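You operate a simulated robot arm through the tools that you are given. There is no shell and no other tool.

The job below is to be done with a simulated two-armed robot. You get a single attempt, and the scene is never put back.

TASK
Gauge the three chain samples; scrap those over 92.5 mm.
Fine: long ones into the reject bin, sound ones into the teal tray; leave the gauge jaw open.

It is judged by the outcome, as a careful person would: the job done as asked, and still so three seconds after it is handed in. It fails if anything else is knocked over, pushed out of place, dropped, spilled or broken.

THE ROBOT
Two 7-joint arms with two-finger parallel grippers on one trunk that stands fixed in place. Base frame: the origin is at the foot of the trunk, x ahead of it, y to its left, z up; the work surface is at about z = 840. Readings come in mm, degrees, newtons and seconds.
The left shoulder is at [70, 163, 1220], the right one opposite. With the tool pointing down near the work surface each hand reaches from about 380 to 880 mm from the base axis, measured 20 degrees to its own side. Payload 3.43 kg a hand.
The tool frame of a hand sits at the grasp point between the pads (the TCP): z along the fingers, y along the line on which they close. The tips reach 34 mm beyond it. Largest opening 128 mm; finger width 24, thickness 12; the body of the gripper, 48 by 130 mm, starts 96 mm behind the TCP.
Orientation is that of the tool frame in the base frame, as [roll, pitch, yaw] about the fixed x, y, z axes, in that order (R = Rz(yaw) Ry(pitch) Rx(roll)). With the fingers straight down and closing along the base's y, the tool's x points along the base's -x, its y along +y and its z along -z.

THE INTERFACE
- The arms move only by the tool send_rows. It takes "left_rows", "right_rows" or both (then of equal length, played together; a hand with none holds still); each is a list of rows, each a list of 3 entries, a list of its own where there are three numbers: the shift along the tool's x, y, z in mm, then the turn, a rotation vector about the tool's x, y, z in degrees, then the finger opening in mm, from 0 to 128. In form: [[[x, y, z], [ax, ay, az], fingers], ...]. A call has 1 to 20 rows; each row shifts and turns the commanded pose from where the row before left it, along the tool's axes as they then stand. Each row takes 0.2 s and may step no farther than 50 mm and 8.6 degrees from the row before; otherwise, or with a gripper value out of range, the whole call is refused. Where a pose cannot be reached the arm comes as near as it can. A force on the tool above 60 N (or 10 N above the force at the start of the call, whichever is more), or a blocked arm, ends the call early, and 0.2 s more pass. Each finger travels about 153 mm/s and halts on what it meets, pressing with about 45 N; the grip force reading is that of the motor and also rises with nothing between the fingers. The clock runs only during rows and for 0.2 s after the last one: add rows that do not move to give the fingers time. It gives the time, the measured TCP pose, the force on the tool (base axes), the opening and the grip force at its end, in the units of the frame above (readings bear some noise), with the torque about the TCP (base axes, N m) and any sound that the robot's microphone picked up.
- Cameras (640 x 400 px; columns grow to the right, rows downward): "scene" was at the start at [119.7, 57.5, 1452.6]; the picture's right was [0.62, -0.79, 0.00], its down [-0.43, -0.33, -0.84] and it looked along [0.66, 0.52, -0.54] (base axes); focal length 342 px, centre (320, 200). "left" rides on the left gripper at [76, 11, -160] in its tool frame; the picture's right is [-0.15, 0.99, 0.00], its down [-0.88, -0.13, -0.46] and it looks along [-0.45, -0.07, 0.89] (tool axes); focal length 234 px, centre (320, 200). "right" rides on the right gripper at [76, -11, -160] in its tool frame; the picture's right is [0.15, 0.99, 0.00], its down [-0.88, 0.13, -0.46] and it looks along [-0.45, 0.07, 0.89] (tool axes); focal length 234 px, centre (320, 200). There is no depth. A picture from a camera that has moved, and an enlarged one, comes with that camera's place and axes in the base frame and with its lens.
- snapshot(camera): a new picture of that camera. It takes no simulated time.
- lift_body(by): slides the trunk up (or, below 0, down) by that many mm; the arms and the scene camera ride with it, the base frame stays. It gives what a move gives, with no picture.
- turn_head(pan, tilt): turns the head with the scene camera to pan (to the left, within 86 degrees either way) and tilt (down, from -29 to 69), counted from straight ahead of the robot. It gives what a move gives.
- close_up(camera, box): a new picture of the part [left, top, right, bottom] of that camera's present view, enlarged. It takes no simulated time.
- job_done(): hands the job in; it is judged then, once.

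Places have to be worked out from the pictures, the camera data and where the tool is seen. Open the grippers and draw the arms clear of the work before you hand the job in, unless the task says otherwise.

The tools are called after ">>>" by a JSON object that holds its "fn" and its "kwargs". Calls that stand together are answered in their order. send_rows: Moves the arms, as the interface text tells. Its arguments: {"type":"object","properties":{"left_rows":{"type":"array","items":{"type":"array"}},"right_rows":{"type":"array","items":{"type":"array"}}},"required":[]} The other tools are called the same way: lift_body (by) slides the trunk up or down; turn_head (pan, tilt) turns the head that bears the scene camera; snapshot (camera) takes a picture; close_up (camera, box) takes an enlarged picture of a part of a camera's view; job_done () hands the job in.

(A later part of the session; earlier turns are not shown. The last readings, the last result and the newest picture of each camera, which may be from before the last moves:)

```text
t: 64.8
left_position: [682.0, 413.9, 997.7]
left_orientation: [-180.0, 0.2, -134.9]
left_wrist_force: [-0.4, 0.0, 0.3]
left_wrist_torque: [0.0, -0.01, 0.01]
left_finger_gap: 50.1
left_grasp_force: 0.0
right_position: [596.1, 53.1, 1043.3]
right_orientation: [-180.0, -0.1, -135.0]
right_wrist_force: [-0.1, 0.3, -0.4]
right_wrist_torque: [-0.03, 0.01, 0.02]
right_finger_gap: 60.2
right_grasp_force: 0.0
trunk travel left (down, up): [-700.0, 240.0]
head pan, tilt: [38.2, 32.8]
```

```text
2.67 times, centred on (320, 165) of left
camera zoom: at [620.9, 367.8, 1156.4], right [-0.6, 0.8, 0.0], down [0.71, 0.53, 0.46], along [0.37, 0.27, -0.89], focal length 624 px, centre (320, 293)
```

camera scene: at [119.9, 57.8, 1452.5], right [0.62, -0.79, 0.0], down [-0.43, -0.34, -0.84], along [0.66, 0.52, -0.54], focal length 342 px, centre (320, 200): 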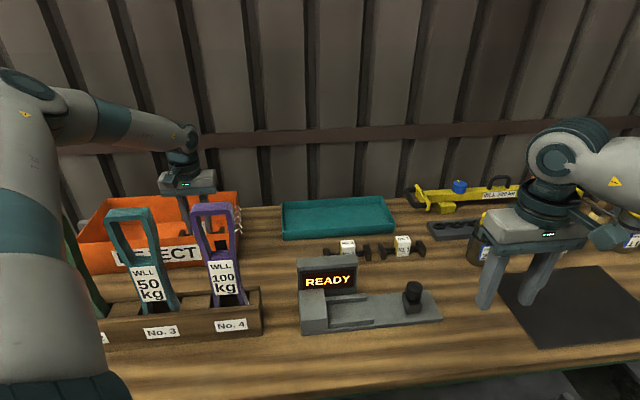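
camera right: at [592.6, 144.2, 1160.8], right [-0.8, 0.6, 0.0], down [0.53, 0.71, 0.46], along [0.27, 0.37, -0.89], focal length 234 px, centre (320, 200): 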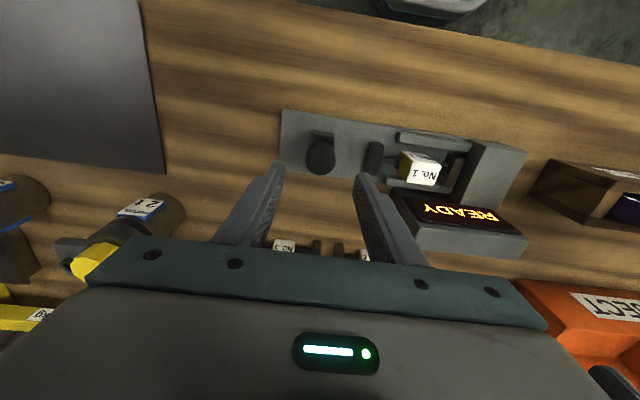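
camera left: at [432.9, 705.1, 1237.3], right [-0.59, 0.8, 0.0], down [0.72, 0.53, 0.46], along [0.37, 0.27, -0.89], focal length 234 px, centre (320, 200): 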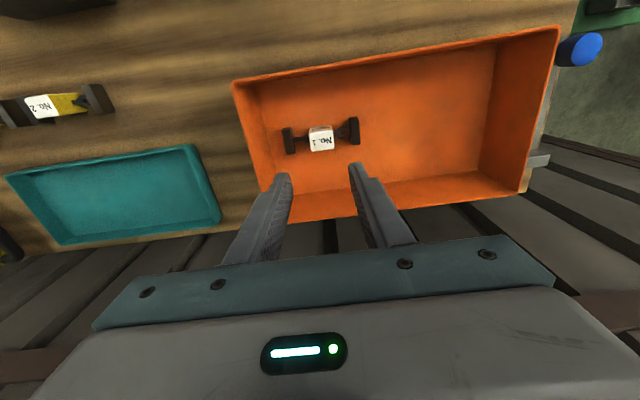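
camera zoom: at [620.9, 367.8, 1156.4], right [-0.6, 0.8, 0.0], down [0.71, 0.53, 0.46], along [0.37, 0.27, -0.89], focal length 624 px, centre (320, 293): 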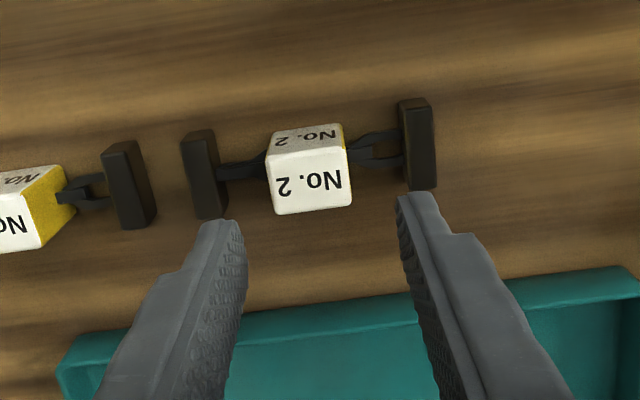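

Sample 2's tag is at about s=195.5, w=779 and well aligned. I centre, descend to z≈896, grip and lift clear.

>>> {"fn": "send_rows", "kwargs": {"left_rows": [[[-4, -5.7, 0], [0, 0, 0], 48], [[0, 0, 35], [0, 0, 0], 48], [[0, 0, 35], [0, 0, 0], 48], [[0, 0, 20], [0, 0, 0], 48], [[0, 0, 11], [0, 0, 0], 48], [[0, 0, 0], [0, 0, 0], 48]]}}

>>> {"fn": "close_up", "kwargs": {"camera": "left", "box": [220, 110, 420, 235]}}

```text
t: 66.2
left_position: [686.7, 416.3, 902.2]
left_orientation: [-179.9, 0.2, -134.9]
left_wrist_force: [-0.3, -0.3, 0.7]
left_wrist_torque: [-0.02, 0.02, 0.0]
left_finger_gap: 48.2
left_grasp_force: 0.0
left hand out of reach, approached as far as the arm can: row 5
right_position: [596.4, 55.0, 1042.0]
right_orientation: [-180.0, 0.0, -135.0]
right_wrist_force: [-0.1, -0.9, -0.2]
right_wrist_torque: [-0.01, -0.01, -0.01]
right_finger_gap: 59.9
right_grasp_force: 0.0
trunk travel left (down, up): [-700.0, 240.0]
head pan, tilt: [38.2, 32.8]
```

```text
3.20 times, centred on (320, 172) of left
camera zoom: at [625.4, 370.2, 1061.0], right [-0.6, 0.8, 0.0], down [0.71, 0.53, 0.46], along [0.37, 0.27, -0.89], focal length 749 px, centre (320, 288)
```

zoom: 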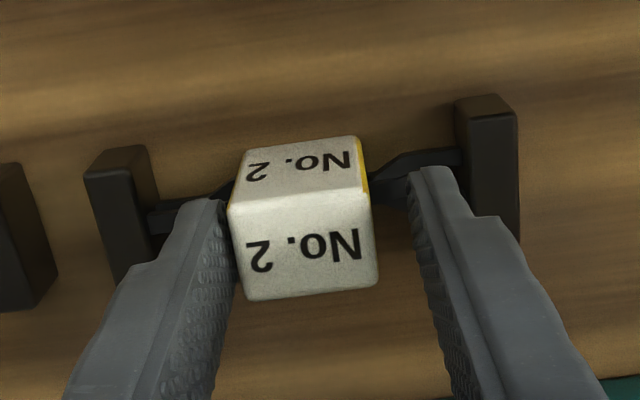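

The arm stopped at z≈902 and about 4 mm short along +s (tag nearly touching the left finger), so I'm at a limit of the current elbow posture. I look at the left arm's posture before deciding.

>>> {"fn": "turn_head", "kwargs": {"pan": 80, "tilt": 10}}

>>> {"fn": "snapshot", "kwargs": {"camera": "scene"}}

>>> {"fn": "turn_head", "kwargs": {"pan": -50, "tilt": 10}}

>>> {"fn": "snapshot", "kwargs": {"camera": "scene"}}

```text
t: 67.2
left_position: [687.1, 416.7, 902.4]
left_orientation: [-179.9, 0.1, -134.9]
left_wrist_force: [0.6, -0.1, -0.1]
left_wrist_torque: [-0.02, -0.01, 0.01]
left_finger_gap: 47.7
left_grasp_force: 0.0
right_position: [596.4, 55.0, 1042.3]
right_orientation: [180.0, 0.0, -135.0]
right_wrist_force: [1.4, 0.0, 0.4]
right_wrist_torque: [0.03, 0.02, -0.01]
right_finger_gap: 60.3
right_grasp_force: 0.0
trunk travel left (down, up): [-700.0, 240.0]
head pan, tilt: [80.0, 10.0]
```

```text
taken
camera scene: at [66.0, 93.8, 1489.3], right [0.98, -0.17, 0.0], down [-0.03, -0.17, -0.98], along [0.17, 0.97, -0.17], focal length 342 px, centre (320, 200)
```

scene: 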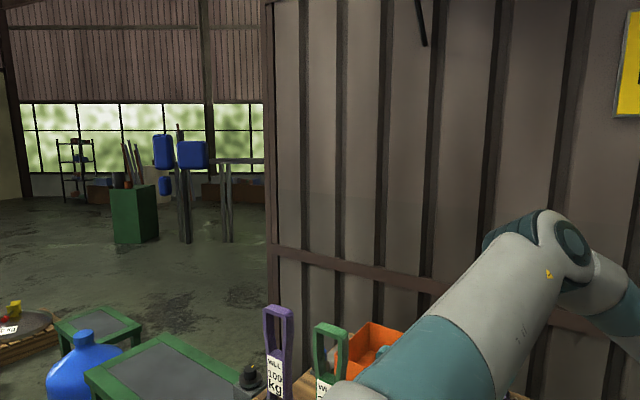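

```text
t: 69.4
left_position: [687.1, 416.9, 901.4]
left_orientation: [-179.9, 0.2, -134.9]
left_wrist_force: [-0.4, 0.3, -0.4]
left_wrist_torque: [-0.01, -0.02, 0.04]
left_finger_gap: 47.9
left_grasp_force: 0.1
right_position: [595.0, 54.4, 1042.1]
right_orientation: [180.0, -0.1, -135.0]
right_wrist_force: [-0.5, 0.2, 0.6]
right_wrist_torque: [-0.03, 0.01, 0.01]
right_finger_gap: 59.9
right_grasp_force: 0.1
trunk travel left (down, up): [-700.0, 240.0]
head pan, tilt: [-50.0, 10.0]
```

```text
taken
camera scene: at [109.6, -69.0, 1489.3], right [-0.77, -0.64, 0.0], down [-0.11, 0.13, -0.98], along [0.63, -0.75, -0.17], focal length 342 px, centre (320, 200)
```

scene: 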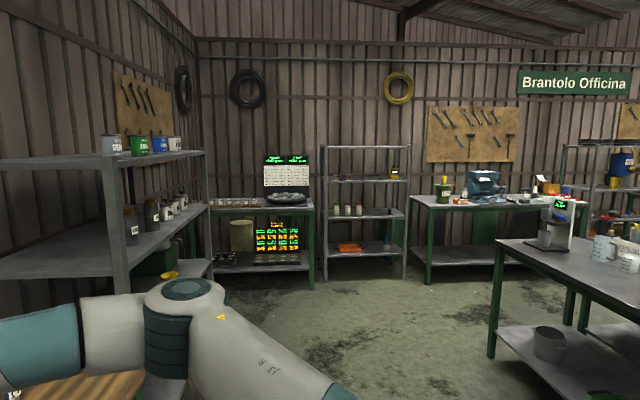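

Closing from here is fine: the left finger will just slide the sample a few mm before both pads seat. I restore the head view, close on sample 2 and lift a little.

>>> {"fn": "turn_head", "kwargs": {"pan": 38.2, "tilt": 32.8}}

>>> {"fn": "send_rows", "kwargs": {"left_rows": [[[0, 0, 0], [0, 0, 0], 44], [[0, 0, 0], [0, 0, 0], 38], [[0, 0, 0], [0, 0, 0], 30], [[0, 0, 0], [0, 0, 0], 20], [[0, 0, 0], [0, 0, 0], 20], [[0, 0, -15], [0, 0, 0], 20], [[0, 0, -15], [0, 0, 0], 20], [[0, 0, 0], [0, 0, 0], 20]]}}

>>> {"fn": "close_up", "kwargs": {"camera": "left", "box": [220, 110, 420, 235]}}

>>> {"fn": "close_up", "kwargs": {"camera": "scene", "box": [290, 160, 450, 290]}}

```text
t: 71.0
left_position: [685.8, 416.2, 902.6]
left_orientation: [-179.9, 0.3, -134.9]
left_wrist_force: [-0.4, 0.2, -0.1]
left_wrist_torque: [0.0, 0.0, -0.03]
left_finger_gap: 47.9
left_grasp_force: 0.0
right_position: [597.4, 54.8, 1042.8]
right_orientation: [-180.0, 0.0, -135.0]
right_wrist_force: [-0.5, 0.4, 0.9]
right_wrist_torque: [-0.01, 0.02, -0.02]
right_finger_gap: 59.7
right_grasp_force: 0.0
trunk travel left (down, up): [-700.0, 240.0]
head pan, tilt: [38.2, 32.8]
```

```text
t: 72.8
left_position: [686.5, 417.0, 932.7]
left_orientation: [-180.0, 0.0, -134.8]
left_wrist_force: [1.2, 0.4, -3.6]
left_wrist_torque: [0.0, -0.01, -0.01]
left_finger_gap: 35.5
left_grasp_force: 45.0
right_position: [596.9, 54.5, 1042.5]
right_orientation: [180.0, -0.1, -135.0]
right_wrist_force: [-0.2, -0.1, -0.1]
right_wrist_torque: [-0.02, 0.01, 0.0]
right_finger_gap: 60.0
right_grasp_force: 0.0
trunk travel left (down, up): [-700.0, 240.0]
head pan, tilt: [38.2, 32.8]
```

```text
3.20 times, centred on (320, 172) of left
camera zoom: at [625.3, 371.1, 1092.9], right [-0.6, 0.8, 0.0], down [0.71, 0.53, 0.46], along [0.37, 0.27, -0.89], focal length 749 px, centre (320, 288)
```

zoom: 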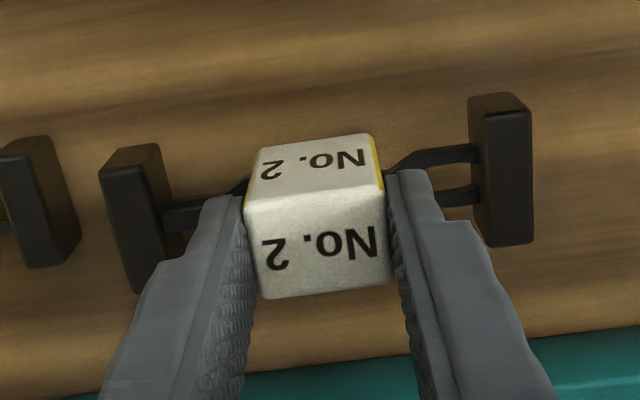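

```text
3.08 times, centred on (370, 225) of scene
camera zoom: at [120.8, 57.9, 1452.4], right [0.62, -0.79, 0.0], down [-0.43, -0.34, -0.84], along [0.66, 0.52, -0.54], focal length 1053 px, centre (166, 123)
```

zoom: 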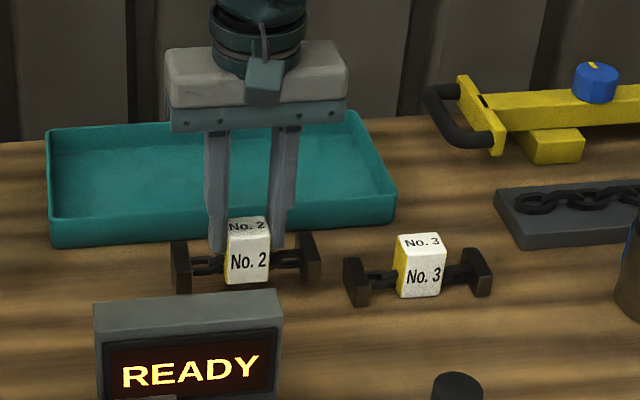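

Sample 2 is held and centred. I carry it over the display to the gauge channel and stop with its bottom just above the rails to verify alignment.

>>> {"fn": "send_rows", "kwargs": {"left_rows": [[[0, 0, -40], [0, 0, 0.2], 20], [[0, 0, -40], [0, 0, 0], 20], [[0, 0, -40], [0, 0, 0], 20], [[45, 2.6, 0], [0, 0, 0], 20], [[45, 2.6, 0], [0, 0, 0], 20], [[45, 2.6, 0], [0, 0, 0], 20], [[46, 2.6, 0], [0, 0, 0], 20], [[0, 0, 40], [0, 0, 0], 20], [[0, 0, 40], [0, 0, 0], 20], [[0, 0, 30], [0, 0, 0], 20], [[0, 0, 15], [0, 0, 0], 20], [[0, 0, 0], [0, 0, 0], 20]]}}

>>> {"fn": "close_up", "kwargs": {"camera": "left", "box": [200, 90, 440, 240]}}

>>> {"fn": "close_up", "kwargs": {"camera": "scene", "box": [290, 220, 450, 340]}}

```text
t: 75.4
left_position: [549.6, 296.1, 924.7]
left_orientation: [-179.9, 0.1, -135.0]
left_wrist_force: [-0.7, -0.4, -2.9]
left_wrist_torque: [-0.04, -0.01, 0.0]
left_finger_gap: 35.3
left_grasp_force: 45.2
right_position: [596.2, 53.8, 1042.8]
right_orientation: [-179.9, 0.0, -135.0]
right_wrist_force: [-0.1, 0.7, -0.1]
right_wrist_torque: [0.01, -0.02, -0.01]
right_finger_gap: 59.7
right_grasp_force: 0.0
trunk travel left (down, up): [-700.0, 240.0]
head pan, tilt: [38.2, 32.8]
```

```text
2.67 times, centred on (320, 165) of left
camera zoom: at [488.2, 250.4, 1084.3], right [-0.59, 0.8, 0.0], down [0.71, 0.53, 0.46], along [0.37, 0.27, -0.89], focal length 624 px, centre (320, 293)
```

zoom: 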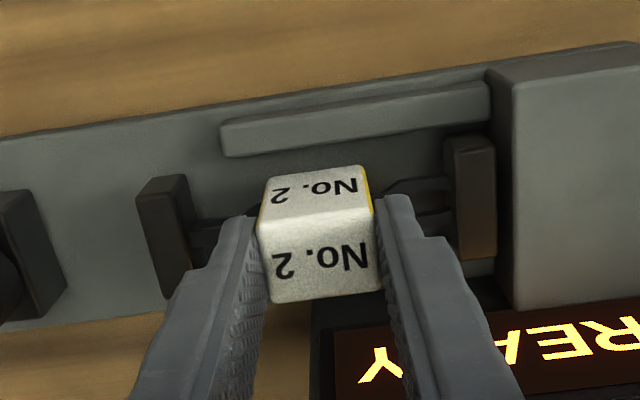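

```text
3.33 times, centred on (370, 280) of scene
camera zoom: at [119.5, 57.1, 1452.6], right [0.62, -0.79, 0.0], down [-0.43, -0.33, -0.84], along [0.66, 0.52, -0.54], focal length 1140 px, centre (153, -67)
```

zoom: 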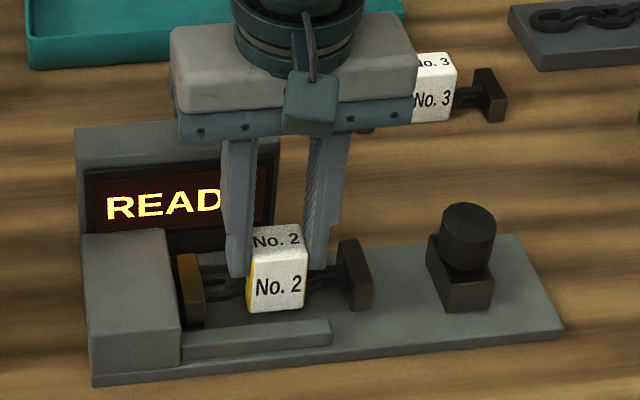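

Alignment looks the same as for sample 1 (TCP s≈179, w≈598). I shift 1 mm outward and lower gently to the gauge floor.

>>> {"fn": "send_rows", "kwargs": {"left_rows": [[[-1, 0, 3], [0, 0, 0], 20], [[0, 0, 3], [0, 0, 0], 20], [[0, 0, 2], [0, 0, 0], 20], [[0, 0, 1], [0, 0, 0], 20], [[0, 0, 0], [0, 0, 0], 20]]}}

```text
t: 76.6
left_position: [550.8, 296.3, 916.8]
left_orientation: [-180.0, 0.1, -135.0]
left_wrist_force: [-0.2, 0.5, -2.0]
left_wrist_torque: [0.0, 0.02, -0.01]
left_finger_gap: 35.6
left_grasp_force: 45.0
right_position: [595.4, 55.8, 1042.9]
right_orientation: [180.0, -0.1, -135.0]
right_wrist_force: [0.1, 0.0, -0.5]
right_wrist_torque: [-0.01, 0.0, 0.01]
right_finger_gap: 59.7
right_grasp_force: 0.0
trunk travel left (down, up): [-700.0, 240.0]
head pan, tilt: [38.2, 32.8]
```

It has passed below rail-top level without contact, so it is in the channel. I lower the last couple of mm.

>>> {"fn": "send_rows", "kwargs": {"left_rows": [[[0, 0, 1], [0, 0, 0], 20], [[0, 0, 1], [0, 0, 0], 20], [[0, 0, 0], [0, 0, 0], 20]]}}

```text
t: 77.4
left_position: [551.0, 298.3, 915.3]
left_orientation: [-180.0, 0.0, -135.1]
left_wrist_force: [-0.8, 0.1, -2.7]
left_wrist_torque: [-0.04, 0.0, 0.03]
left_finger_gap: 35.6
left_grasp_force: 45.4
right_position: [596.8, 55.4, 1043.5]
right_orientation: [-180.0, 0.0, -135.0]
right_wrist_force: [-0.4, -0.9, 0.0]
right_wrist_torque: [0.01, -0.01, 0.02]
right_finger_gap: 59.9
right_grasp_force: 0.1
trunk travel left (down, up): [-700.0, 240.0]
head pan, tilt: [38.2, 32.8]
```

It is within a mm of the floor. I set it down, open, and withdraw the left hand to the parking spot; then the right hand goes back over the knob.

>>> {"fn": "send_rows", "kwargs": {"left_rows": [[[0, 0, 0.8], [0, 0, 0], 20], [[0, 0, 0], [0, 0, 0], 32], [[0, 0, 0], [0, 0, 0], 46], [[0, 0, 0], [0, 0, 0], 48], [[0, 0, -15], [0, 0, 0], 48], [[0, 0, -30], [0, 0, 0], 48], [[0, 0, -40], [0, 0, 0], 48], [[0, 0, -40], [0, 0, 0], 48], [[0, 0, -30], [0, 0, 0], 50], [[-31, 29, 0], [0, 0, 0], 50], [[-31, 29, 0], [0, 0, 0], 50], [[-31, 29, 0], [0, 0, 0], 50], [[-31, 30, 0], [0, 0, 0], 50], [[0, 0, 0], [0, 0, 0], 50], [[0, 0, 0], [0, 0, 0], 50], [[0, 0, 0], [0, 0, 0], 50], [[0, 0, 0], [0, 0, 0], 50], [[0, 0, 0], [0, 0, 0], 50]], "right_rows": [[[0, 0, 0], [0, 0, 0], 60], [[0, 0, 0], [0, 0, 0], 60], [[0, 0, 0], [0, 0, 0], 60], [[0, 0, 0], [0, 0, 0], 60], [[0, 0, 0], [0, 0, 0], 60], [[0, 0, 0], [0, 0, 0], 60], [[0, 0, 0], [0, 0, 0], 60], [[0, 0, 0], [0, 0, 0], 60], [[0, 0, 0], [0, 0, 0], 60], [[0, 0, 0], [0, 0, 0], 60], [[0, 0, 0], [0, 0, 0], 60], [[0, 0, 0], [0, 0, 0], 60], [[0, 0, 0], [0, 0, 0], 60], [[-35, 20, 0], [0, 0, 0], 60], [[-35, 20, 10], [0, 0, 0], 60], [[-35, 20, 10], [0, 0, 0], 60], [[-30, 20, 20], [0, 0, 0], 60], [[0, 0, 0], [0, 0, 0], 60]]}}

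>>> {"fn": "close_up", "kwargs": {"camera": "scene", "box": [290, 200, 450, 340]}}

>>> {"fn": "close_up", "kwargs": {"camera": "right", "box": [240, 90, 440, 215]}}

```text
t: 81.2
left_position: [554.8, 469.0, 1068.1]
left_orientation: [180.0, 0.1, -135.2]
left_wrist_force: [0.5, -0.4, 0.1]
left_wrist_torque: [0.06, -0.01, 0.02]
left_finger_gap: 50.2
left_grasp_force: 0.1
right_position: [634.5, 205.0, 1001.7]
right_orientation: [-180.0, -0.1, -135.1]
right_wrist_force: [0.2, 0.2, 0.0]
right_wrist_torque: [0.01, -0.02, 0.01]
right_finger_gap: 59.7
right_grasp_force: 0.0
trunk travel left (down, up): [-700.0, 240.0]
head pan, tilt: [38.2, 32.8]
```

```text
2.86 times, centred on (370, 270) of scene
camera zoom: at [119.8, 56.0, 1452.7], right [0.62, -0.79, 0.0], down [-0.43, -0.33, -0.84], along [0.66, 0.52, -0.54], focal length 978 px, centre (177, 0)
```

zoom: 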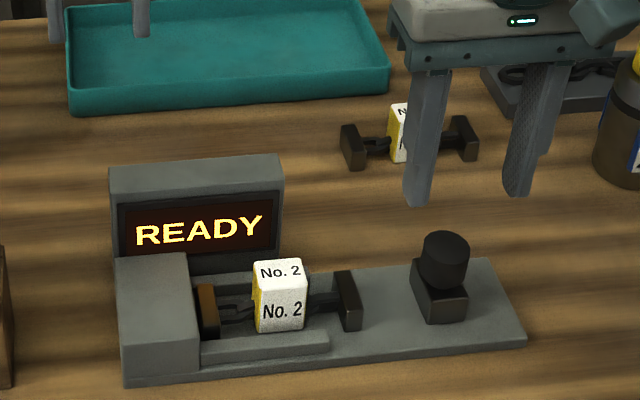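

```text
3.20 times, centred on (340, 152) of right
camera zoom: at [589.4, 144.2, 1160.4], right [-0.8, 0.6, 0.0], down [0.53, 0.71, 0.46], along [0.27, 0.37, -0.89], focal length 749 px, centre (256, 352)
```

zoom: 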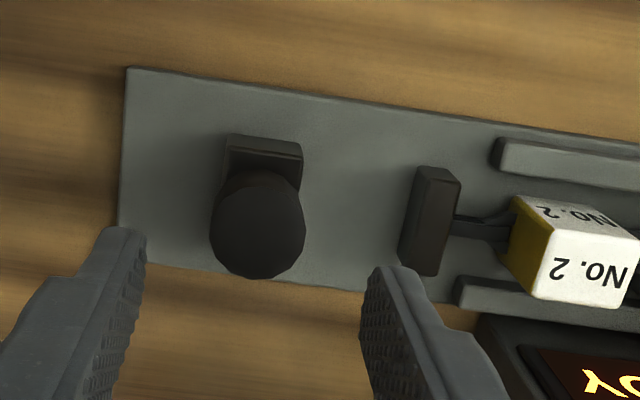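

Sample 2 sits in the channel and the right hand is over the knob again. I descend, grip, and close the jaw with small final steps.

>>> {"fn": "send_rows", "kwargs": {"right_rows": [[[-3, 0, 0], [0, 0, 0], 60], [[0, 0, 30], [0, 0, 0], 60], [[0, 0, 30], [0, 0, 0], 56], [[0, 0, 20], [0, 0, 0], 50], [[0, 0, 0], [0, 0, 0], 36], [[0, 0, 0], [0, 0, 0], 22], [[0, 0, 0], [0, 0, 0], 20], [[0, 0, 0], [0, 0, 0], 20], [[0, 8, 0], [0, 0, 0], 20], [[0, 8, 0], [0, 0, 0], 20], [[0, 8, 0], [0, 0, 0], 20], [[0, 8, 0], [0, 0, 0], 20], [[0, 6, 0], [0, 0, 0], 20], [[0, 3, 0], [0, 0, 0], 20], [[0, 2.5, 0], [0, 0, 0], 20], [[0, 2.5, 0], [0, 0, 0], 20], [[0, 2.5, 0], [0, 0, 0], 20], [[0, 2.5, 0], [0, 0, 0], 20], [[0, 0, 0], [0, 0, 0], 20], [[0, 0, 0], [0, 0, 0], 20]]}}

>>> {"fn": "close_up", "kwargs": {"camera": "scene", "box": [290, 220, 450, 340]}}

```text
t: 85.4
left_position: [554.2, 470.1, 1066.9]
left_orientation: [-179.9, 0.1, -135.1]
left_wrist_force: [-0.1, -0.8, -0.1]
left_wrist_torque: [-0.03, 0.03, 0.01]
left_finger_gap: 50.1
left_grasp_force: 0.0
right_position: [602.2, 246.8, 923.0]
right_orientation: [180.0, -0.1, -135.0]
right_wrist_force: [0.4, -0.2, 2.4]
right_wrist_torque: [-0.35, -0.36, 0.01]
right_finger_gap: 33.5
right_grasp_force: 44.6
trunk travel left (down, up): [-700.0, 240.0]
head pan, tilt: [38.2, 32.8]
```

```text
3.33 times, centred on (370, 280) of scene
camera zoom: at [119.6, 57.3, 1452.6], right [0.62, -0.79, 0.0], down [-0.43, -0.34, -0.84], along [0.66, 0.52, -0.54], focal length 1140 px, centre (153, -67)
```

zoom: 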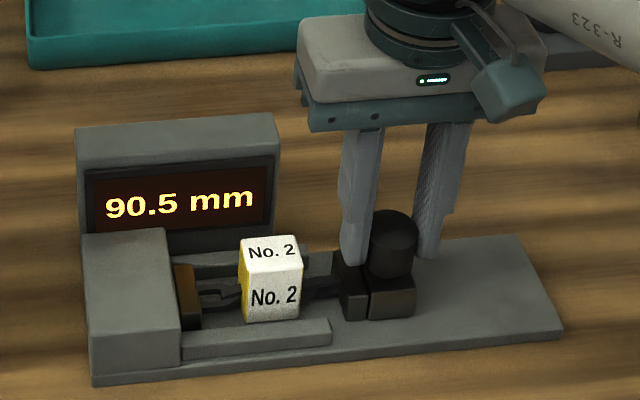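

The display reads 90.5 mm. I press further to ensure it is seated and confirm the reading.

>>> {"fn": "send_rows", "kwargs": {"right_rows": [[[0, 2, 0], [0, 0, 0], 20], [[0, 2, 0], [0, 0, 0], 20], [[0, 2, 0], [0, 0, 0], 20], [[0, 2, 0], [0, 0, 0], 20], [[0, 0, 0], [0, 0, 0], 20]]}}

>>> {"fn": "close_up", "kwargs": {"camera": "scene", "box": [290, 220, 450, 340]}}

>>> {"fn": "close_up", "kwargs": {"camera": "right", "box": [260, 90, 500, 240]}}

```text
t: 86.6
left_position: [556.3, 468.6, 1066.9]
left_orientation: [179.9, 0.2, -135.0]
left_wrist_force: [0.5, 0.5, 0.7]
left_wrist_torque: [0.0, -0.03, 0.0]
left_finger_gap: 50.0
left_grasp_force: 0.1
right_position: [601.1, 248.0, 923.3]
right_orientation: [-179.9, 0.1, -135.3]
right_wrist_force: [25.3, -14.1, 14.6]
right_wrist_torque: [-0.36, -0.36, 0.01]
right_finger_gap: 33.3
right_grasp_force: 44.9
trunk travel left (down, up): [-700.0, 240.0]
head pan, tilt: [38.2, 32.8]
```

```text
3.33 times, centred on (370, 280) of scene
camera zoom: at [122.3, 54.1, 1452.6], right [0.62, -0.79, 0.0], down [-0.43, -0.33, -0.84], along [0.66, 0.52, -0.54], focal length 1140 px, centre (153, -67)
```

zoom: 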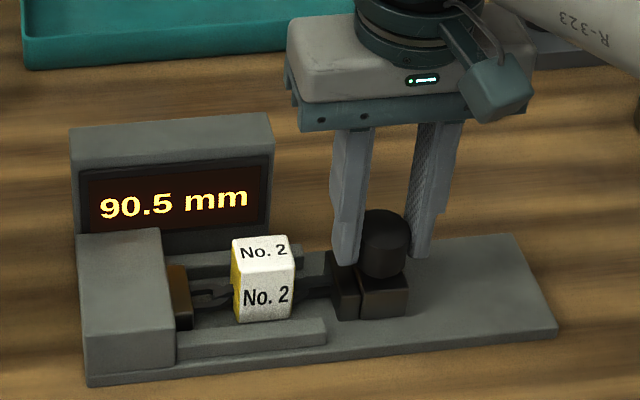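

```text
2.67 times, centred on (380, 165) of right
camera zoom: at [554.7, 187.0, 1081.3], right [-0.8, 0.6, 0.0], down [0.53, 0.71, 0.46], along [0.28, 0.36, -0.89], focal length 624 px, centre (160, 293)
```

zoom: 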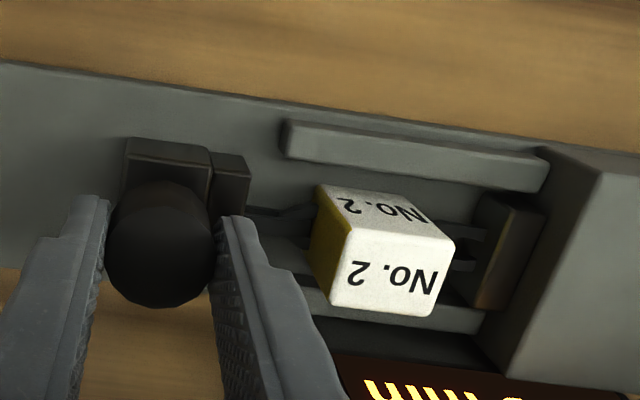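

It holds at 90.5 mm under load. I back off and re-close once to confirm repeatability, as with sample 1.

>>> {"fn": "send_rows", "kwargs": {"right_rows": [[[0, -6, 0], [0, 0, 0], 20], [[0, -6, 0], [0, 0, 0], 20], [[0, -6, 0], [0, 0, 0], 20], [[0, -5, 0], [0, 0, 0], 20], [[0, 0, 0], [0, 0, 0], 20], [[0, 0, 0], [0, 0, 0], 20], [[0, 4, 0], [0, 0, 0], 20], [[0, 4, 0], [0, 0, 0], 20], [[0, 3, 0], [0, 0, 0], 20], [[0, 3, 0], [0, 0, 0], 20], [[0, 2, 0], [0, 0, 0], 20], [[0, 2, 0], [0, 0, 0], 20], [[0, 2, 0], [0, 0, 0], 20], [[0, 0, 0], [0, 0, 0], 20]]}}

>>> {"fn": "close_up", "kwargs": {"camera": "scene", "box": [290, 220, 450, 340]}}

```text
t: 89.6
left_position: [556.7, 469.2, 1067.3]
left_orientation: [180.0, 0.1, -135.1]
left_wrist_force: [1.0, -1.0, 0.9]
left_wrist_torque: [-0.01, -0.01, 0.01]
left_finger_gap: 50.1
left_grasp_force: 0.1
right_position: [602.0, 247.1, 922.9]
right_orientation: [-179.9, 0.0, -135.2]
right_wrist_force: [17.1, -3.5, 13.4]
right_wrist_torque: [-0.17, -0.11, 0.22]
right_finger_gap: 33.7
right_grasp_force: 45.2
trunk travel left (down, up): [-700.0, 240.0]
head pan, tilt: [38.2, 32.8]
```

```text
3.33 times, centred on (370, 280) of scene
camera zoom: at [121.0, 56.1, 1452.5], right [0.62, -0.79, 0.0], down [-0.43, -0.33, -0.84], along [0.66, 0.52, -0.54], focal length 1140 px, centre (153, -67)
```

zoom: 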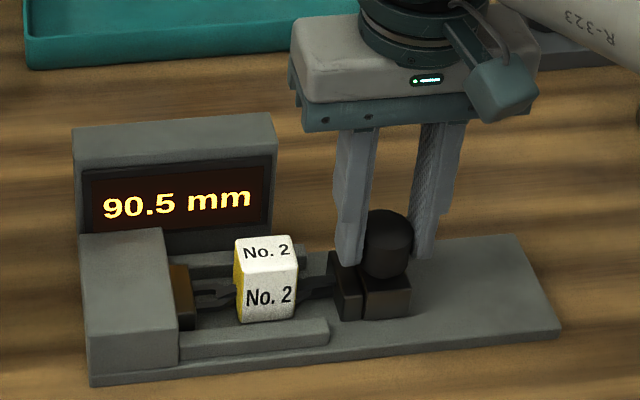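

Confirmed: No. 2 is 90.5 mm, so it is sound and goes into the teal tray. I open the jaw fully, release the knob and withdraw the right hand.

>>> {"fn": "send_rows", "kwargs": {"right_rows": [[[0, -8, 0], [0, 0, 0], 20], [[0, -8, 0], [0, 0, 0], 20], [[0, -8, 0], [0, 0, 0], 20], [[0, -8, 0], [0, 0, 0], 20], [[0, -8, 0], [0, 0, 0], 20], [[0, -8, 0], [0, 0, 0], 20], [[0, -8, 0], [0, 0, 0], 20], [[0, 0, 0], [0, 0, 0], 20], [[0, 0, 0], [0, 0, 0], 40], [[0, 0, 0], [0, 0, 0], 58], [[0, 0, -20], [0, 0, 0], 60], [[0, 0, -30], [0, 0, 0], 60], [[0, 0, -30], [0, 0, 0], 60], [[30, -20, -20], [0, 0, 0], 60], [[35, -20, -10], [0, 0, 0], 60], [[35, -20, -10], [0, 0, 0], 60], [[35, -20, 0], [0, 0, 0], 60], [[0, 0, 0], [0, 0, 0], 60]]}}

>>> {"fn": "send_rows", "kwargs": {"left_rows": [[[31, -28, 0], [0, 0, 0], 50], [[31, -28, 0], [0, 0, 0], 50], [[31, -28, 0], [0, 0, 0], 50], [[30, -29, 0], [0, 0, 0], 50], [[0, 0, 40], [0, 0, 0], 50], [[0, 0, 40], [0, 0, 0], 50], [[0, 0, 0], [0, 0, 0], 50]]}}

>>> {"fn": "close_up", "kwargs": {"camera": "left", "box": [220, 90, 420, 215]}}

>>> {"fn": "snapshot", "kwargs": {"camera": "scene"}}

```text
t: 93.4
left_position: [554.8, 470.7, 1066.7]
left_orientation: [-179.8, 0.2, -135.1]
left_wrist_force: [0.4, 0.7, 0.0]
left_wrist_torque: [0.0, -0.01, 0.01]
left_finger_gap: 50.1
left_grasp_force: 0.1
right_position: [597.3, 63.6, 1041.4]
right_orientation: [180.0, 0.0, -135.1]
right_wrist_force: [0.2, 0.4, 0.3]
right_wrist_torque: [0.02, 0.0, 0.01]
right_finger_gap: 59.7
right_grasp_force: 0.0
trunk travel left (down, up): [-700.0, 240.0]
head pan, tilt: [38.2, 32.8]
```

```text
t: 95.0
left_position: [549.0, 299.4, 993.9]
left_orientation: [-180.0, 0.1, -135.1]
left_wrist_force: [0.0, 0.2, 0.2]
left_wrist_torque: [0.0, -0.02, -0.01]
left_finger_gap: 50.2
left_grasp_force: 0.1
right_position: [597.5, 61.2, 1041.2]
right_orientation: [-179.9, 0.1, -135.0]
right_wrist_force: [0.0, 0.0, 0.4]
right_wrist_torque: [0.05, 0.02, 0.03]
right_finger_gap: 60.0
right_grasp_force: 0.1
trunk travel left (down, up): [-700.0, 240.0]
head pan, tilt: [38.2, 32.8]
```

```text
3.20 times, centred on (320, 152) of left
camera zoom: at [487.1, 253.4, 1151.7], right [-0.59, 0.8, 0.0], down [0.71, 0.53, 0.46], along [0.37, 0.27, -0.89], focal length 749 px, centre (320, 352)
```

zoom: 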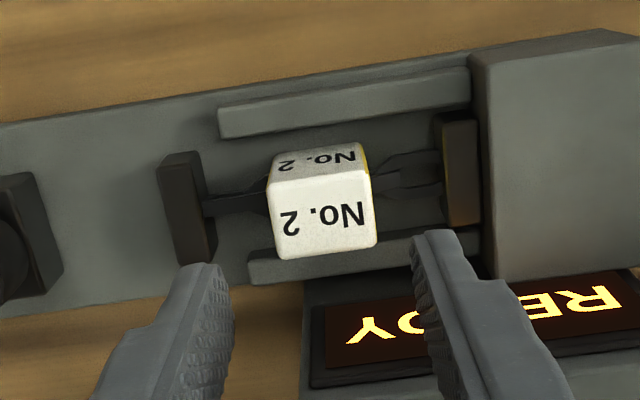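

```text
taken
camera scene: at [118.9, 56.4, 1452.7], right [0.62, -0.79, 0.0], down [-0.43, -0.33, -0.84], along [0.66, 0.52, -0.54], focal length 342 px, centre (320, 200)
```

scene: 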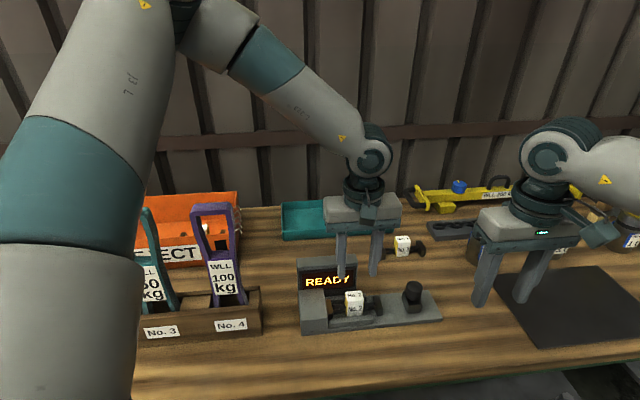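

No. 2's tag is at s≈175, w≈598.5. I centre, descend, grip and raise it.

>>> {"fn": "send_rows", "kwargs": {"left_rows": [[[1.2, 1.4, 0], [0, 0, 0], 48], [[0, 0, 30], [0, 0, 0], 48], [[0, 0, 30], [0, 0, 0], 48], [[0, 0, 24], [0, 0, 0], 48], [[0, 0, 0], [0, 0, 0], 48], [[0, 0, 0], [0, 0, 0], 36], [[0, 0, 0], [0, 0, 0], 24], [[0, 0, 0], [0, 0, 0], 20], [[0, 0, 0], [0, 0, 0], 20], [[0, 0, -15], [0, 0, 0], 20], [[0, 0, -30], [0, 0, 0], 20], [[0, 0, -40], [0, 0, 0], 20], [[0, 0, -40], [0, 0, 0], 20], [[0, 0, -30], [0, 0, 0], 20], [[0, 0, 0], [0, 0, 0], 20]]}}

>>> {"fn": "snapshot", "kwargs": {"camera": "left"}}

```text
t: 98.2
left_position: [548.1, 303.2, 1060.0]
left_orientation: [179.9, 0.1, -135.1]
left_wrist_force: [-0.1, -0.9, -2.9]
left_wrist_torque: [-0.02, 0.01, 0.01]
left_finger_gap: 35.5
left_grasp_force: 45.1
right_position: [598.0, 62.5, 1040.1]
right_orientation: [-180.0, -0.1, -135.0]
right_wrist_force: [0.9, -0.1, 0.1]
right_wrist_torque: [0.01, 0.02, -0.03]
right_finger_gap: 60.0
right_grasp_force: 0.0
trunk travel left (down, up): [-700.0, 240.0]
head pan, tilt: [38.2, 32.8]
```

```text
taken
camera left: at [487.0, 256.7, 1219.6], right [-0.59, 0.8, 0.0], down [0.72, 0.53, 0.46], along [0.37, 0.27, -0.89], focal length 234 px, centre (320, 200)
```

left: 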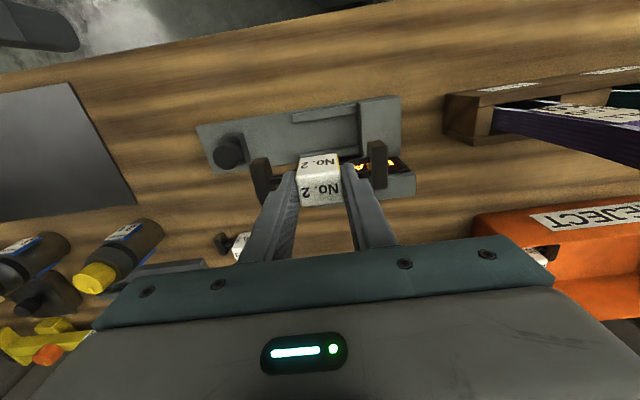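

No. 2 is held. The tray spans about s=20–350, w=863–1010, so I carry it over to s≈105, w≈905, where reach should suffice.

>>> {"fn": "send_rows", "kwargs": {"left_rows": [[[-43, 9.7, 0], [0, 0, 0], 20], [[-43, 9.7, 0], [0, 0, 0], 20], [[-43, 9.7, 0], [0, 0, 0], 20], [[-43, 9.7, 0], [0, 0, 0], 20], [[-43, 9.7, 0], [0, 0, 0], 20], [[-44, 9.7, 0], [0, 0, 0], 20], [[-44, 9.8, 0], [0, 0, 0], 20], [[0, 0, 0], [0, 0, 0], 20]]}}

>>> {"fn": "snapshot", "kwargs": {"camera": "left"}}

>>> {"fn": "snapshot", "kwargs": {"camera": "scene"}}

```text
t: 100.0
left_position: [710.9, 559.6, 1063.6]
left_orientation: [180.0, 0.1, -135.2]
left_wrist_force: [-0.6, 0.8, -3.8]
left_wrist_torque: [0.04, -0.02, 0.01]
left_finger_gap: 35.5
left_grasp_force: 44.4
right_position: [598.7, 63.1, 1042.4]
right_orientation: [180.0, 0.0, -134.9]
right_wrist_force: [-0.6, -0.4, 0.1]
right_wrist_torque: [0.0, -0.02, 0.0]
right_finger_gap: 60.1
right_grasp_force: 0.1
trunk travel left (down, up): [-700.0, 240.0]
head pan, tilt: [38.2, 32.8]
```

```text
taken
camera left: at [649.7, 513.6, 1222.2], right [-0.59, 0.8, 0.0], down [0.72, 0.53, 0.46], along [0.37, 0.27, -0.89], focal length 234 px, centre (320, 200)
```

left: 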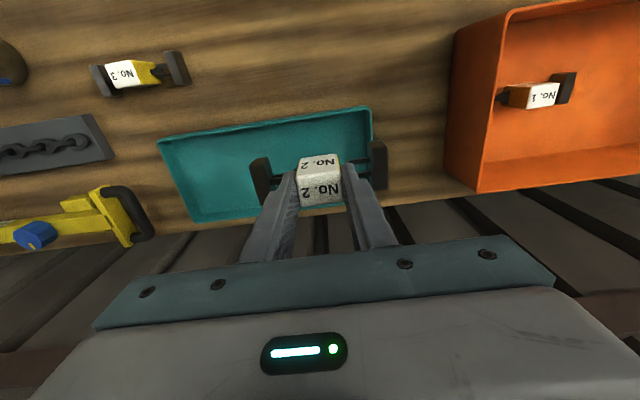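

```text
taken
camera scene: at [119.2, 57.2, 1452.7], right [0.62, -0.79, 0.0], down [-0.43, -0.33, -0.84], along [0.66, 0.52, -0.54], focal length 342 px, centre (320, 200)
```

scene: 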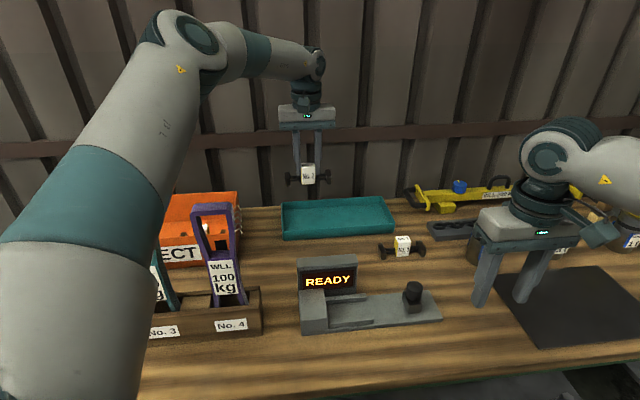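

The sample is over the tray (s≈107, w≈898), with the tray's near rim at w≈866. I shift 6 mm further in and lower toward the tray floor.

>>> {"fn": "send_rows", "kwargs": {"left_rows": [[[-6, 0, 0], [0, 0, 0], 20], [[0, 0, 40], [0, 0, 0], 20], [[0, 0, 40], [0, 0, 0], 20], [[0, 0, 40], [0, 0, 0], 20], [[0, 0, 25], [0, 0, 0], 20], [[0, 0, 8], [0, 0, 0], 20], [[0, 0, 0], [0, 0, 0], 20]]}}

>>> {"fn": "snapshot", "kwargs": {"camera": "left"}}

>>> {"fn": "close_up", "kwargs": {"camera": "scene", "box": [250, 120, 420, 280]}}

```text
t: 101.6
left_position: [692.7, 559.5, 930.1]
left_orientation: [-179.5, 1.1, -135.1]
left_wrist_force: [18.0, 19.7, 45.3]
left_wrist_torque: [2.65, 1.15, -1.1]
left_finger_gap: 35.6
left_grasp_force: 44.9
left hand out of reach, approached as far as the arm can: row 4, 5, 6
right_position: [596.4, 61.6, 1044.2]
right_orientation: [180.0, 0.2, -135.0]
right_wrist_force: [0.0, 0.9, 0.0]
right_wrist_torque: [0.0, 0.0, -0.02]
right_finger_gap: 60.2
right_grasp_force: 0.1
trunk travel left (down, up): [-700.0, 240.0]
head pan, tilt: [38.2, 32.8]
```

```text
taken
camera left: at [628.8, 512.7, 1088.6], right [-0.59, 0.8, 0.0], down [0.71, 0.52, 0.47], along [0.38, 0.28, -0.88], focal length 234 px, centre (320, 200)
```

left: 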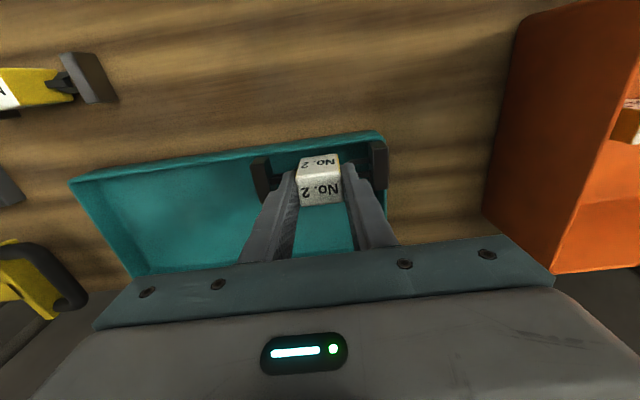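

```text
2.50 times, centred on (335, 200) of scene
camera zoom: at [116.9, 55.5, 1453.6], right [0.62, -0.79, 0.0], down [-0.42, -0.33, -0.84], along [0.66, 0.52, -0.54], focal length 855 px, centre (282, 200)
```

zoom: 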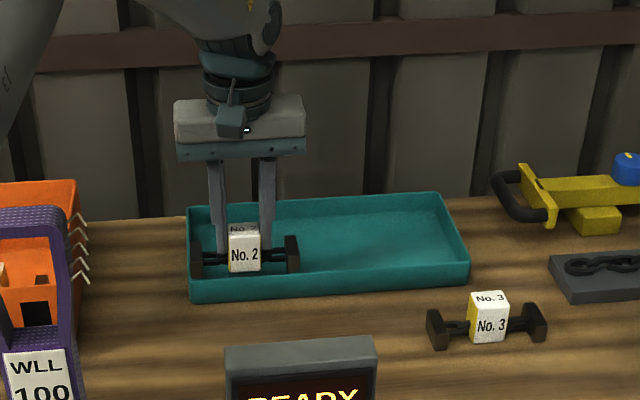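

The arm hit its reach limit and drifted back, pressing the sample onto the tray's near rim. I raise it straight away.

>>> {"fn": "send_rows", "kwargs": {"left_rows": [[[0, 0, -20], [0, 0, 0], 20], [[0, 0, -30], [0, 0, 0], 20], [[0, 0, -30], [0, 0, 0], 20], [[0, 0, 0], [0, 0, 0], 20]]}}

>>> {"fn": "snapshot", "kwargs": {"camera": "left"}}

>>> {"fn": "close_up", "kwargs": {"camera": "scene", "box": [250, 120, 420, 280]}}

```text
t: 102.6
left_position: [690.8, 559.2, 1000.7]
left_orientation: [-179.9, 0.0, -135.0]
left_wrist_force: [1.0, -0.5, -2.9]
left_wrist_torque: [-0.02, -0.01, 0.0]
left_finger_gap: 35.4
left_grasp_force: 45.4
right_position: [598.9, 62.3, 1039.9]
right_orientation: [180.0, -0.1, -134.9]
right_wrist_force: [0.3, 0.1, -0.2]
right_wrist_torque: [-0.03, 0.02, 0.0]
right_finger_gap: 59.9
right_grasp_force: 0.1
trunk travel left (down, up): [-700.0, 240.0]
head pan, tilt: [38.2, 32.8]
```

```text
taken
camera left: at [630.2, 513.3, 1159.7], right [-0.6, 0.8, 0.0], down [0.72, 0.53, 0.46], along [0.37, 0.27, -0.89], focal length 234 px, centre (320, 200)
```

left: 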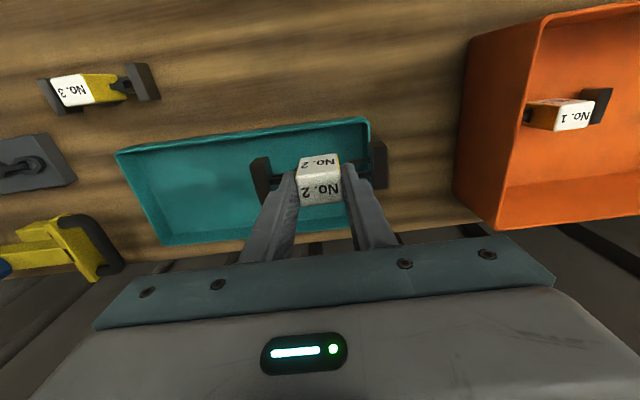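

```text
2.50 times, centred on (335, 200) of scene
camera zoom: at [121.1, 58.2, 1452.3], right [0.62, -0.79, 0.0], down [-0.43, -0.34, -0.84], along [0.66, 0.52, -0.54], focal length 855 px, centre (282, 200)
```

zoom: 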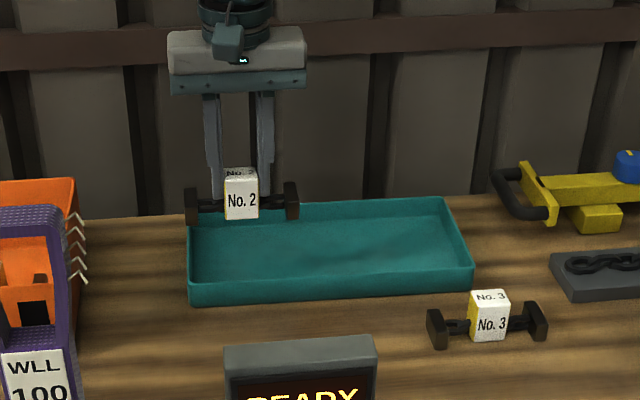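

The sample is clear again. I check whether the tray shifted by taking the same scene crop as at the start.

>>> {"fn": "close_up", "kwargs": {"camera": "scene", "box": [250, 190, 450, 340]}}

>>> {"fn": "close_up", "kwargs": {"camera": "left", "box": [100, 100, 420, 280]}}

```text
2.67 times, centred on (350, 265) of scene
camera zoom: at [121.1, 58.2, 1452.3], right [0.62, -0.79, 0.0], down [-0.43, -0.34, -0.84], along [0.66, 0.52, -0.54], focal length 912 px, centre (240, 27)
```

zoom: 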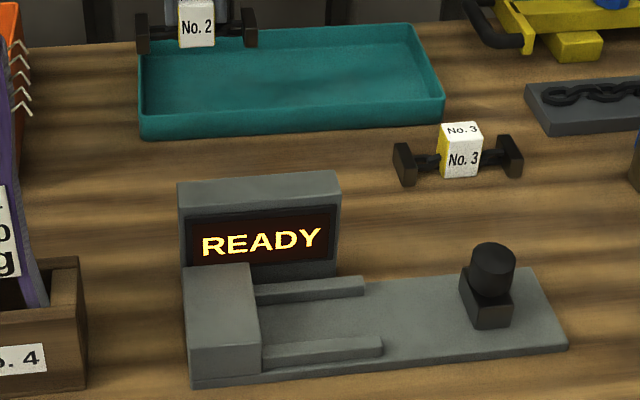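

```text
2.00 times, centred on (260, 190) of left
camera zoom: at [630.2, 513.3, 1159.7], right [-0.6, 0.8, 0.0], down [0.72, 0.53, 0.46], along [0.37, 0.27, -0.89], focal length 468 px, centre (440, 220)
```

zoom: 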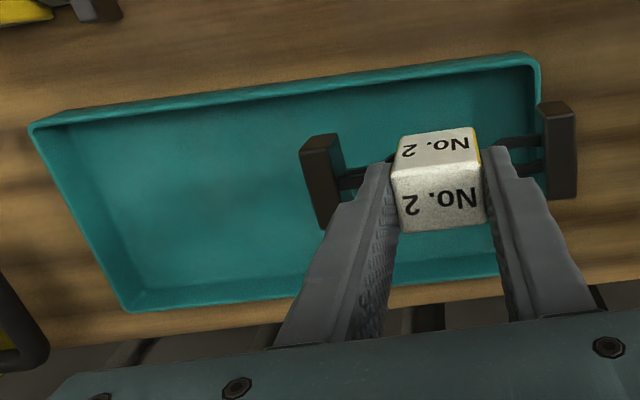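

The tray was dragged roughly 11 mm toward the robot, which I will push back later. To gain low-level reach I'll lower the trunk by 100 mm; first I raise both hands so they stay clear.

>>> {"fn": "send_rows", "kwargs": {"left_rows": [[[0, 0, -30], [0, 0, 0], 20], [[0, 0, -30], [0, 0, 0], 20], [[0, 0, -20], [0, 0, 0], 20], [[0, 0, 0], [0, 0, 0], 20], [[0, 0, 0], [0, 0, 0], 20]], "right_rows": [[[10, -10, -30], [0, 0, 0], 60], [[10, -10, -30], [0, 0, 0], 60], [[10, -10, -30], [0, 0, 0], 60], [[0, 0, -10], [0, 0, 0], 60], [[0, 0, 0], [0, 0, 0], 60]]}}

>>> {"fn": "lift_body", "kwargs": {"by": -100}}

>>> {"fn": "snapshot", "kwargs": {"camera": "scene"}}

>>> {"fn": "snapshot", "kwargs": {"camera": "left"}}

```text
t: 103.8
left_position: [690.5, 559.7, 1081.5]
left_orientation: [-179.9, 0.1, -135.2]
left_wrist_force: [-0.4, 0.2, -3.0]
left_wrist_torque: [0.01, 0.0, 0.0]
left_finger_gap: 35.5
left_grasp_force: 45.0
right_position: [602.3, 18.3, 1142.6]
right_orientation: [180.0, -0.1, -135.1]
right_wrist_force: [0.8, -1.3, -0.5]
right_wrist_torque: [0.0, 0.0, -0.01]
right_finger_gap: 60.1
right_grasp_force: 0.0
trunk travel left (down, up): [-700.0, 240.0]
head pan, tilt: [38.2, 32.8]
```

```text
t: 105.1
left_position: [689.4, 560.8, 981.4]
left_orientation: [180.0, 0.2, -135.1]
left_wrist_force: [-0.4, -0.4, -2.7]
left_wrist_torque: [-0.01, -0.01, 0.01]
left_finger_gap: 35.4
left_grasp_force: 44.7
right_position: [600.0, 18.4, 1042.8]
right_orientation: [-180.0, 0.0, -134.9]
right_wrist_force: [0.0, 0.7, -0.1]
right_wrist_torque: [0.0, -0.03, 0.06]
right_finger_gap: 60.0
right_grasp_force: 0.0
trunk travel left (down, up): [-600.0, 340.0]
head pan, tilt: [38.2, 32.8]
```

```text
taken
camera scene: at [119.8, 57.6, 1352.6], right [0.62, -0.79, 0.0], down [-0.43, -0.34, -0.84], along [0.66, 0.52, -0.54], focal length 342 px, centre (320, 200)
```

scene: 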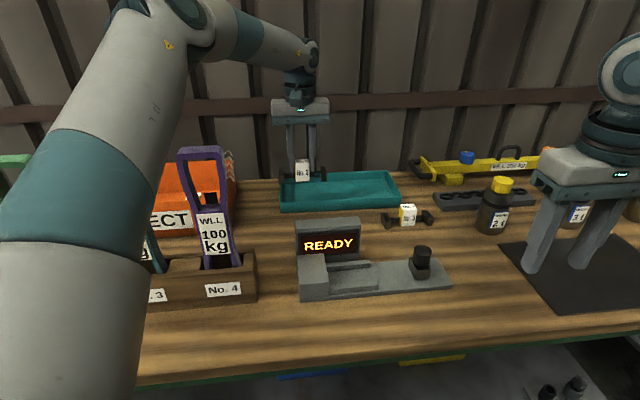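

```text
taken
camera left: at [628.6, 513.8, 1140.4], right [-0.59, 0.8, 0.0], down [0.71, 0.53, 0.46], along [0.37, 0.27, -0.89], focal length 234 px, centre (320, 200)
```

left: 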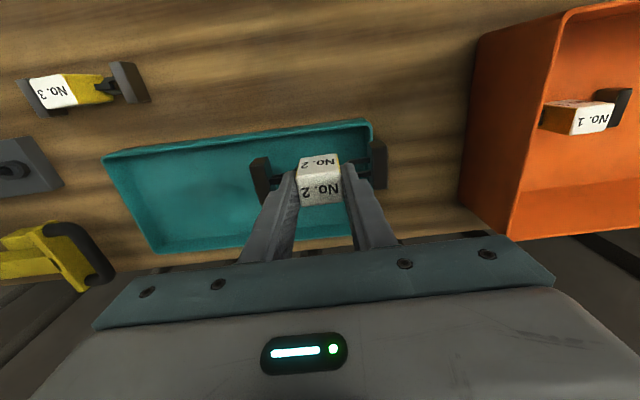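

With the trunk 100 mm lower, I move to s≈105, w≈900 over the tray and descend part way to test reach before going below the rim.

>>> {"fn": "send_rows", "kwargs": {"left_rows": [[[-16, -14, 0], [0, 0, 0], 20], [[0, 0, 20], [0, 0, 0], 20], [[0, 0, 22], [0, 0, 0], 20], [[0, 0, 0], [0, 0, 0], 20]]}}

>>> {"fn": "snapshot", "kwargs": {"camera": "left"}}

```text
t: 106.1
left_position: [712.8, 561.7, 937.4]
left_orientation: [-180.0, 0.0, -135.1]
left_wrist_force: [0.4, 0.1, -2.2]
left_wrist_torque: [-0.01, 0.03, 0.01]
left_finger_gap: 35.4
left_grasp_force: 44.5
right_position: [599.5, 16.8, 1042.0]
right_orientation: [-180.0, 0.0, -134.9]
right_wrist_force: [-0.1, -0.5, 0.7]
right_wrist_torque: [0.0, 0.01, 0.0]
right_finger_gap: 60.2
right_grasp_force: 0.1
trunk travel left (down, up): [-600.0, 340.0]
head pan, tilt: [38.2, 32.8]
```

```text
taken
camera left: at [650.5, 515.7, 1096.7], right [-0.59, 0.8, 0.0], down [0.71, 0.53, 0.46], along [0.37, 0.27, -0.89], focal length 234 px, centre (320, 200)
```

left: 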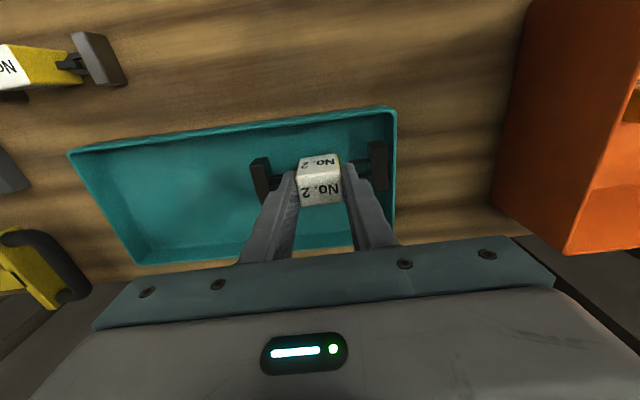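

Reach is fine now and the sample is well inside the tray walls. I lower it in small steps.

>>> {"fn": "send_rows", "kwargs": {"left_rows": [[[0, 0, 10], [0, 0, 0], 20], [[0, 0, 10], [0, 0, 0], 20], [[0, 0, 6], [0, 0, 0], 20], [[0, 0, 3], [0, 0, 0], 20], [[0, 0, 0], [0, 0, 0], 20]]}}

```text
t: 107.3
left_position: [710.9, 562.0, 907.7]
left_orientation: [-180.0, 0.2, -135.0]
left_wrist_force: [0.4, 0.2, -2.9]
left_wrist_torque: [0.04, 0.01, 0.01]
left_finger_gap: 35.5
left_grasp_force: 45.2
right_position: [599.9, 17.9, 1042.0]
right_orientation: [179.9, 0.1, -135.0]
right_wrist_force: [0.4, 0.2, -0.7]
right_wrist_torque: [-0.02, 0.02, 0.01]
right_finger_gap: 59.8
right_grasp_force: 0.0
trunk travel left (down, up): [-600.0, 340.0]
head pan, tilt: [38.2, 32.8]
```

>>> {"fn": "send_rows", "kwargs": {"left_rows": [[[0, 0, 2], [0, 0, 0], 20], [[0, 0, 1.5], [0, 0, 0], 20], [[0, 0, 0], [0, 0, 0], 20]]}}

```text
t: 108.1
left_position: [711.2, 561.3, 906.3]
left_orientation: [180.0, 0.0, -135.1]
left_wrist_force: [0.3, -0.1, -3.2]
left_wrist_torque: [-0.04, -0.01, -0.01]
left_finger_gap: 35.4
left_grasp_force: 45.1
right_position: [599.6, 17.9, 1042.0]
right_orientation: [-180.0, 0.1, -134.9]
right_wrist_force: [-0.1, 0.2, 0.5]
right_wrist_torque: [0.04, 0.04, -0.01]
right_finger_gap: 60.0
right_grasp_force: 0.0
trunk travel left (down, up): [-600.0, 340.0]
head pan, tilt: [38.2, 32.8]
```

>>> {"fn": "send_rows", "kwargs": {"left_rows": [[[0, 0, 1.5], [0, 0, 0], 20], [[0, 0, 1.5], [0, 0, 0], 20], [[0, 0, 0], [0, 0, 0], 20]]}}

```text
t: 108.9
left_position: [711.4, 560.2, 902.7]
left_orientation: [-180.0, 0.2, -135.1]
left_wrist_force: [0.8, -0.6, -3.8]
left_wrist_torque: [0.01, 0.01, 0.01]
left_finger_gap: 35.5
left_grasp_force: 45.5
right_position: [599.8, 18.0, 1043.1]
right_orientation: [179.9, 0.1, -135.0]
right_wrist_force: [0.4, 0.3, 0.2]
right_wrist_torque: [0.0, 0.01, -0.01]
right_finger_gap: 60.0
right_grasp_force: 0.1
trunk travel left (down, up): [-600.0, 340.0]
head pan, tilt: [38.2, 32.8]
```

Still no contact at 902.7; the tray floor must be thin, so I go down another couple of mm.

>>> {"fn": "send_rows", "kwargs": {"left_rows": [[[0, 0, 1], [0, 0, 0], 20], [[0, 0, 1], [0, 0, 0], 20], [[0, 0, 1], [0, 0, 0], 20], [[0, 0, 0], [0, 0, 0], 20]]}}

>>> {"fn": "close_up", "kwargs": {"camera": "scene", "box": [260, 120, 420, 240]}}

```text
t: 109.9
left_position: [711.5, 560.2, 901.7]
left_orientation: [-179.9, 0.3, -135.1]
left_wrist_force: [1.6, 0.4, 8.5]
left_wrist_torque: [0.13, 0.29, -0.05]
left_finger_gap: 35.4
left_grasp_force: 45.2
right_position: [600.6, 17.7, 1042.2]
right_orientation: [180.0, 0.1, -135.0]
right_wrist_force: [-0.3, -0.1, 0.3]
right_wrist_torque: [-0.01, 0.0, 0.01]
right_finger_gap: 60.1
right_grasp_force: 0.1
trunk travel left (down, up): [-600.0, 340.0]
head pan, tilt: [38.2, 32.8]
```

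```text
3.33 times, centred on (340, 180) of scene
camera zoom: at [119.1, 56.7, 1352.8], right [0.62, -0.79, 0.0], down [-0.43, -0.33, -0.84], along [0.66, 0.52, -0.54], focal length 1140 px, centre (253, 267)
```

zoom: 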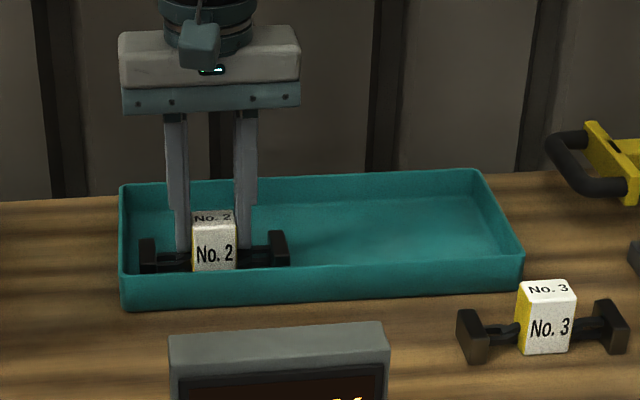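

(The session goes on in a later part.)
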